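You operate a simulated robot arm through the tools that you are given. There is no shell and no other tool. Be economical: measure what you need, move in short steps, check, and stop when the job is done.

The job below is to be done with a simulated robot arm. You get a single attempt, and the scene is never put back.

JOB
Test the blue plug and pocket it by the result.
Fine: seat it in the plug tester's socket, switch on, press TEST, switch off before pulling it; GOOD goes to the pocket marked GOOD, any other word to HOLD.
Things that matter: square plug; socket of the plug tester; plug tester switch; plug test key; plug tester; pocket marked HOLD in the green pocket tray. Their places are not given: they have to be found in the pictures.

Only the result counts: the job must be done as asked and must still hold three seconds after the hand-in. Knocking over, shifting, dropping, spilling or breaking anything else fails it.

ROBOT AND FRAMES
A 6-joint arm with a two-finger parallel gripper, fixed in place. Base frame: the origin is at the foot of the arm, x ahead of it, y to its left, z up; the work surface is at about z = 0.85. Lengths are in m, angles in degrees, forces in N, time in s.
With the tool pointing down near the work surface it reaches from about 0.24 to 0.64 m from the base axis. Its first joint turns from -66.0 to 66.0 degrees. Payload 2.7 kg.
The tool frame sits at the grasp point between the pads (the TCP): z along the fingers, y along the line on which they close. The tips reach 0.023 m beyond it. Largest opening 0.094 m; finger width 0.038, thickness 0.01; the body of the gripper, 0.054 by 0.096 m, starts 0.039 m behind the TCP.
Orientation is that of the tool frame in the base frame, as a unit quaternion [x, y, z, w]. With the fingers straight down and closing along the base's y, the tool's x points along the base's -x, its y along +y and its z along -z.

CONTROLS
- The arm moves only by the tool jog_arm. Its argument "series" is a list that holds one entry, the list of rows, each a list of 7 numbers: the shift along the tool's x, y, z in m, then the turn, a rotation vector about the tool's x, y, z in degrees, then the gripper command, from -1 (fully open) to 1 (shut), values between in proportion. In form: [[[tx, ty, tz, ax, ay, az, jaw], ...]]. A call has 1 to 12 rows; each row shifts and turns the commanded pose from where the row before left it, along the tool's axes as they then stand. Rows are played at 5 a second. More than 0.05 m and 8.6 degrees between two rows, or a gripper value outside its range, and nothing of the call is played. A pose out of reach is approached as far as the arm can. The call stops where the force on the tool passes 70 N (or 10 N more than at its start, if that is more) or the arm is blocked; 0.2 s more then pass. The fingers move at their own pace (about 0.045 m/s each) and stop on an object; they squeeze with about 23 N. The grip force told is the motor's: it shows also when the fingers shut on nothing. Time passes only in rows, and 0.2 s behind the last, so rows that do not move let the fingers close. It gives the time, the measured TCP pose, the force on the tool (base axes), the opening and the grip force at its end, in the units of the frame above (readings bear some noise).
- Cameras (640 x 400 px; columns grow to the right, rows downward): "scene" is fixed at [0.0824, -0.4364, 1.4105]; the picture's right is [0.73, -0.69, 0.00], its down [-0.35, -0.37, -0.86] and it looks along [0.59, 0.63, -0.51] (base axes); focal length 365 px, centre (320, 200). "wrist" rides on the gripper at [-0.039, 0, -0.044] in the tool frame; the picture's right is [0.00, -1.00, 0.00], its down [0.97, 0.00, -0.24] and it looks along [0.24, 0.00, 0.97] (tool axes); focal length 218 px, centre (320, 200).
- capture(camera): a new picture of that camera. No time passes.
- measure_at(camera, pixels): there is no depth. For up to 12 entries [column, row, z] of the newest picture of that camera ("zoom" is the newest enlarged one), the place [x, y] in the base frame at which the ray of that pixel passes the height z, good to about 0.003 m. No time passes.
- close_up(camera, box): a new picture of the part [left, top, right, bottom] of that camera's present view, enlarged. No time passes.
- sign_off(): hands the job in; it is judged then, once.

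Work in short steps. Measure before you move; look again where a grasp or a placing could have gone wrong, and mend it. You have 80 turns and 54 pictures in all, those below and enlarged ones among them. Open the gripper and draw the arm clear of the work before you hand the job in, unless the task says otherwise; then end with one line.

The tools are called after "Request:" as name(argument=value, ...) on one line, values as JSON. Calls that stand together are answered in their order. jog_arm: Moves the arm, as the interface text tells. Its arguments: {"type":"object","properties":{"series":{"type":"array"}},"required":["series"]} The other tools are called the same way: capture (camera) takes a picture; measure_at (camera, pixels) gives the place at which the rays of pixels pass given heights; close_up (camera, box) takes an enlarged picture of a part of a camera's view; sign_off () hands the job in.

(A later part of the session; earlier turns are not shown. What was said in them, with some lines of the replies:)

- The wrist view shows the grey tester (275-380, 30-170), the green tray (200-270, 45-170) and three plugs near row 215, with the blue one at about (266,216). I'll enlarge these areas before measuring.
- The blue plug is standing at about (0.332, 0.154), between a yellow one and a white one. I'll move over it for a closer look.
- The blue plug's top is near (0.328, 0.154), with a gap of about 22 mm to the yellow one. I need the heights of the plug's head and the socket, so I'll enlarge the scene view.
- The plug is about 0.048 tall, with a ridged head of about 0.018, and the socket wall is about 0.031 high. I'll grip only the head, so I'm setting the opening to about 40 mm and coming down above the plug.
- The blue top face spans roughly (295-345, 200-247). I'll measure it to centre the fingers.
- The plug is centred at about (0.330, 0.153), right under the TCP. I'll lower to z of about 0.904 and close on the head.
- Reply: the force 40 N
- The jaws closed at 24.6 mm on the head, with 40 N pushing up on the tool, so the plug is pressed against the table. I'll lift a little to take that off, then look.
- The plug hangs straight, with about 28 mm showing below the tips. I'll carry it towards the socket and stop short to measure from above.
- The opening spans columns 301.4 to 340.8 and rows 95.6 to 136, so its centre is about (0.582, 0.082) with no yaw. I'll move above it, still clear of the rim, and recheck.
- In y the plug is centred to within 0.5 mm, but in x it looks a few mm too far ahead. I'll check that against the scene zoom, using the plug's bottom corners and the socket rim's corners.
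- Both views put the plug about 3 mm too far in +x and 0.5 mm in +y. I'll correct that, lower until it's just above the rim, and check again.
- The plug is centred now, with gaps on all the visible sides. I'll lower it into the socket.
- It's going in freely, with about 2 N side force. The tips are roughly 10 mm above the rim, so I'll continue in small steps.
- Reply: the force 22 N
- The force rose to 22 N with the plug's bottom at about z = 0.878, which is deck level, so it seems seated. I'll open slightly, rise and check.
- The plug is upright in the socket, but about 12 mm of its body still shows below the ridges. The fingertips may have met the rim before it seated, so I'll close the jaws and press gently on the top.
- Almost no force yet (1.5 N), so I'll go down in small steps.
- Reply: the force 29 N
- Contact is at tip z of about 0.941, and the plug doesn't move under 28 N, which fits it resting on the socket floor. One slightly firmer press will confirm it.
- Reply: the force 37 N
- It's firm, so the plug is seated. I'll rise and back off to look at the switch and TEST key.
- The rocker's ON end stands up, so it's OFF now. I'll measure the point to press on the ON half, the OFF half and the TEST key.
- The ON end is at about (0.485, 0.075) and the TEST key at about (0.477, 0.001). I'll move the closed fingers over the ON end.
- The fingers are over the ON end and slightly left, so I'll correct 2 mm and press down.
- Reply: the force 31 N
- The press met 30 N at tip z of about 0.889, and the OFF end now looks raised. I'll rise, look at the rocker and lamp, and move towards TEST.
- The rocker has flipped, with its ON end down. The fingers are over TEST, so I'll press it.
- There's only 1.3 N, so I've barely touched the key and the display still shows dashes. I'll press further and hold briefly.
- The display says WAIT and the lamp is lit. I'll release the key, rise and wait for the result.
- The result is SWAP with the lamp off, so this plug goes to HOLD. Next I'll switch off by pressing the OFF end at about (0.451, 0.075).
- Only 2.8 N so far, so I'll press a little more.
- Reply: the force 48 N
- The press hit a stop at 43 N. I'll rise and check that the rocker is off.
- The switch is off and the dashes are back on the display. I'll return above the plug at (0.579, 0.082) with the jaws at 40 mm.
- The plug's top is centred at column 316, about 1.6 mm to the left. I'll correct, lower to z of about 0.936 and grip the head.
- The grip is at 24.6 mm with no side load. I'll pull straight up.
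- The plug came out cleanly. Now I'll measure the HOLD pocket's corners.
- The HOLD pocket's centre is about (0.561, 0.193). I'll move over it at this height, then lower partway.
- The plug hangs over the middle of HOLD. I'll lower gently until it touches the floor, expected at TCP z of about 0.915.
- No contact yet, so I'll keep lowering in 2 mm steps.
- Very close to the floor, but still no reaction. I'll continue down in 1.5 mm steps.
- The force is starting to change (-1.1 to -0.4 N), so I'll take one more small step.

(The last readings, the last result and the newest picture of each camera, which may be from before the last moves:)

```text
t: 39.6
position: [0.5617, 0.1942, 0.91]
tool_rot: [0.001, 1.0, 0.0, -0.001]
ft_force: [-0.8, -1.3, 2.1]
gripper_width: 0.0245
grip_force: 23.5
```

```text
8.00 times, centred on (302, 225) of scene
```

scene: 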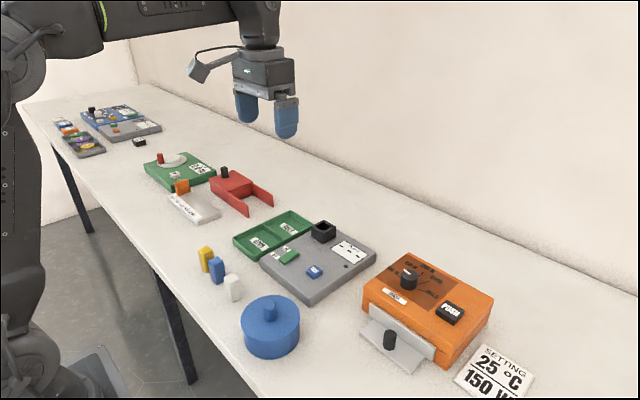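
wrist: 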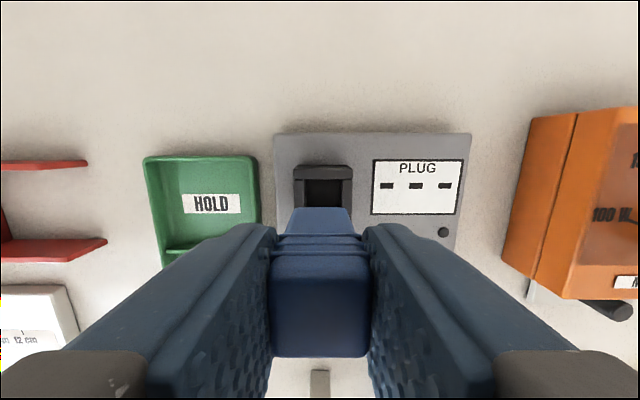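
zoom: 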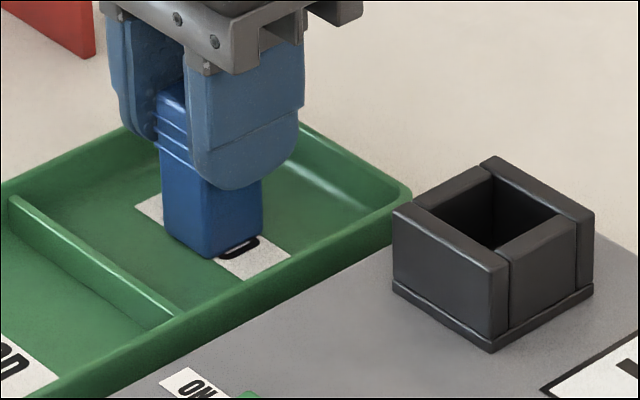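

It's touching now (2 N). I'll open gently and rise straight up.

Request:
jog_arm(series=[[[0, 0, 0, 0, 0, 0, 0.4], [0, 0, 0, 0, 0, 0, 0.2], [0, 0, 0, 0, 0, 0, 0.1], [0, 0, -0.015, 0, 0, 0, 0.1], [0, 0, -0.03, 0, 0, 0, 0.1], [0, 0, -0.04, 0, 0, 0, 0.1], [0, 0, -0.04, 0, 0, 0, -0.5], [0.04, 0, -0.02, 0, 0, 0, -1], [0.04, 0, 0, 0, 0, 0, -1], [0.04, 0, 0, 0, 0, 0, -1], [0, 0, 0, 0, 0, 0, -1]]])

Request:
capture(camera="scene")

Request:
close_up(camera="scene", box=[190, 195, 382, 315])

```text
t: 42.0
position: [0.4428, 0.1951, 1.0507]
tool_rot: [0.001, 1.0, 0.001, 0.0]
ft_force: [-0.6, 0.1, -0.6]
gripper_width: 0.0939
grip_force: 0.0
```

```text
12 pictures are left
```

scene: 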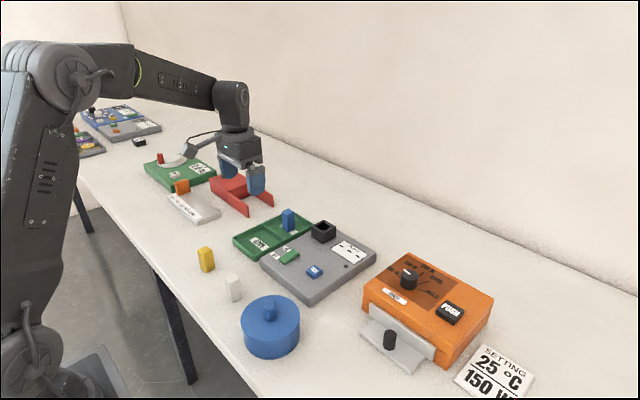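

```text
3.33 times, centred on (286, 255) of scene
```

zoom: 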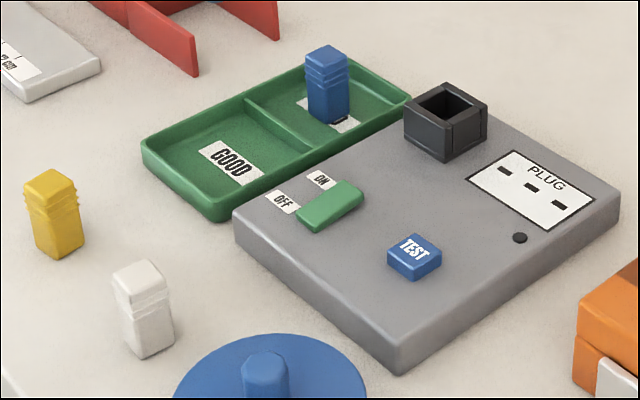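

The blue plug stands upright in HOLD, the switch is off, nothing else has moved, and the arm is clear with the gripper open. I'm handing it in.

Request:
sign_off()

```text
The job is handed in.
```

The blue plug tested SWAP, so I switched the tester off, pulled the plug and left it standing in the HOLD pocket.
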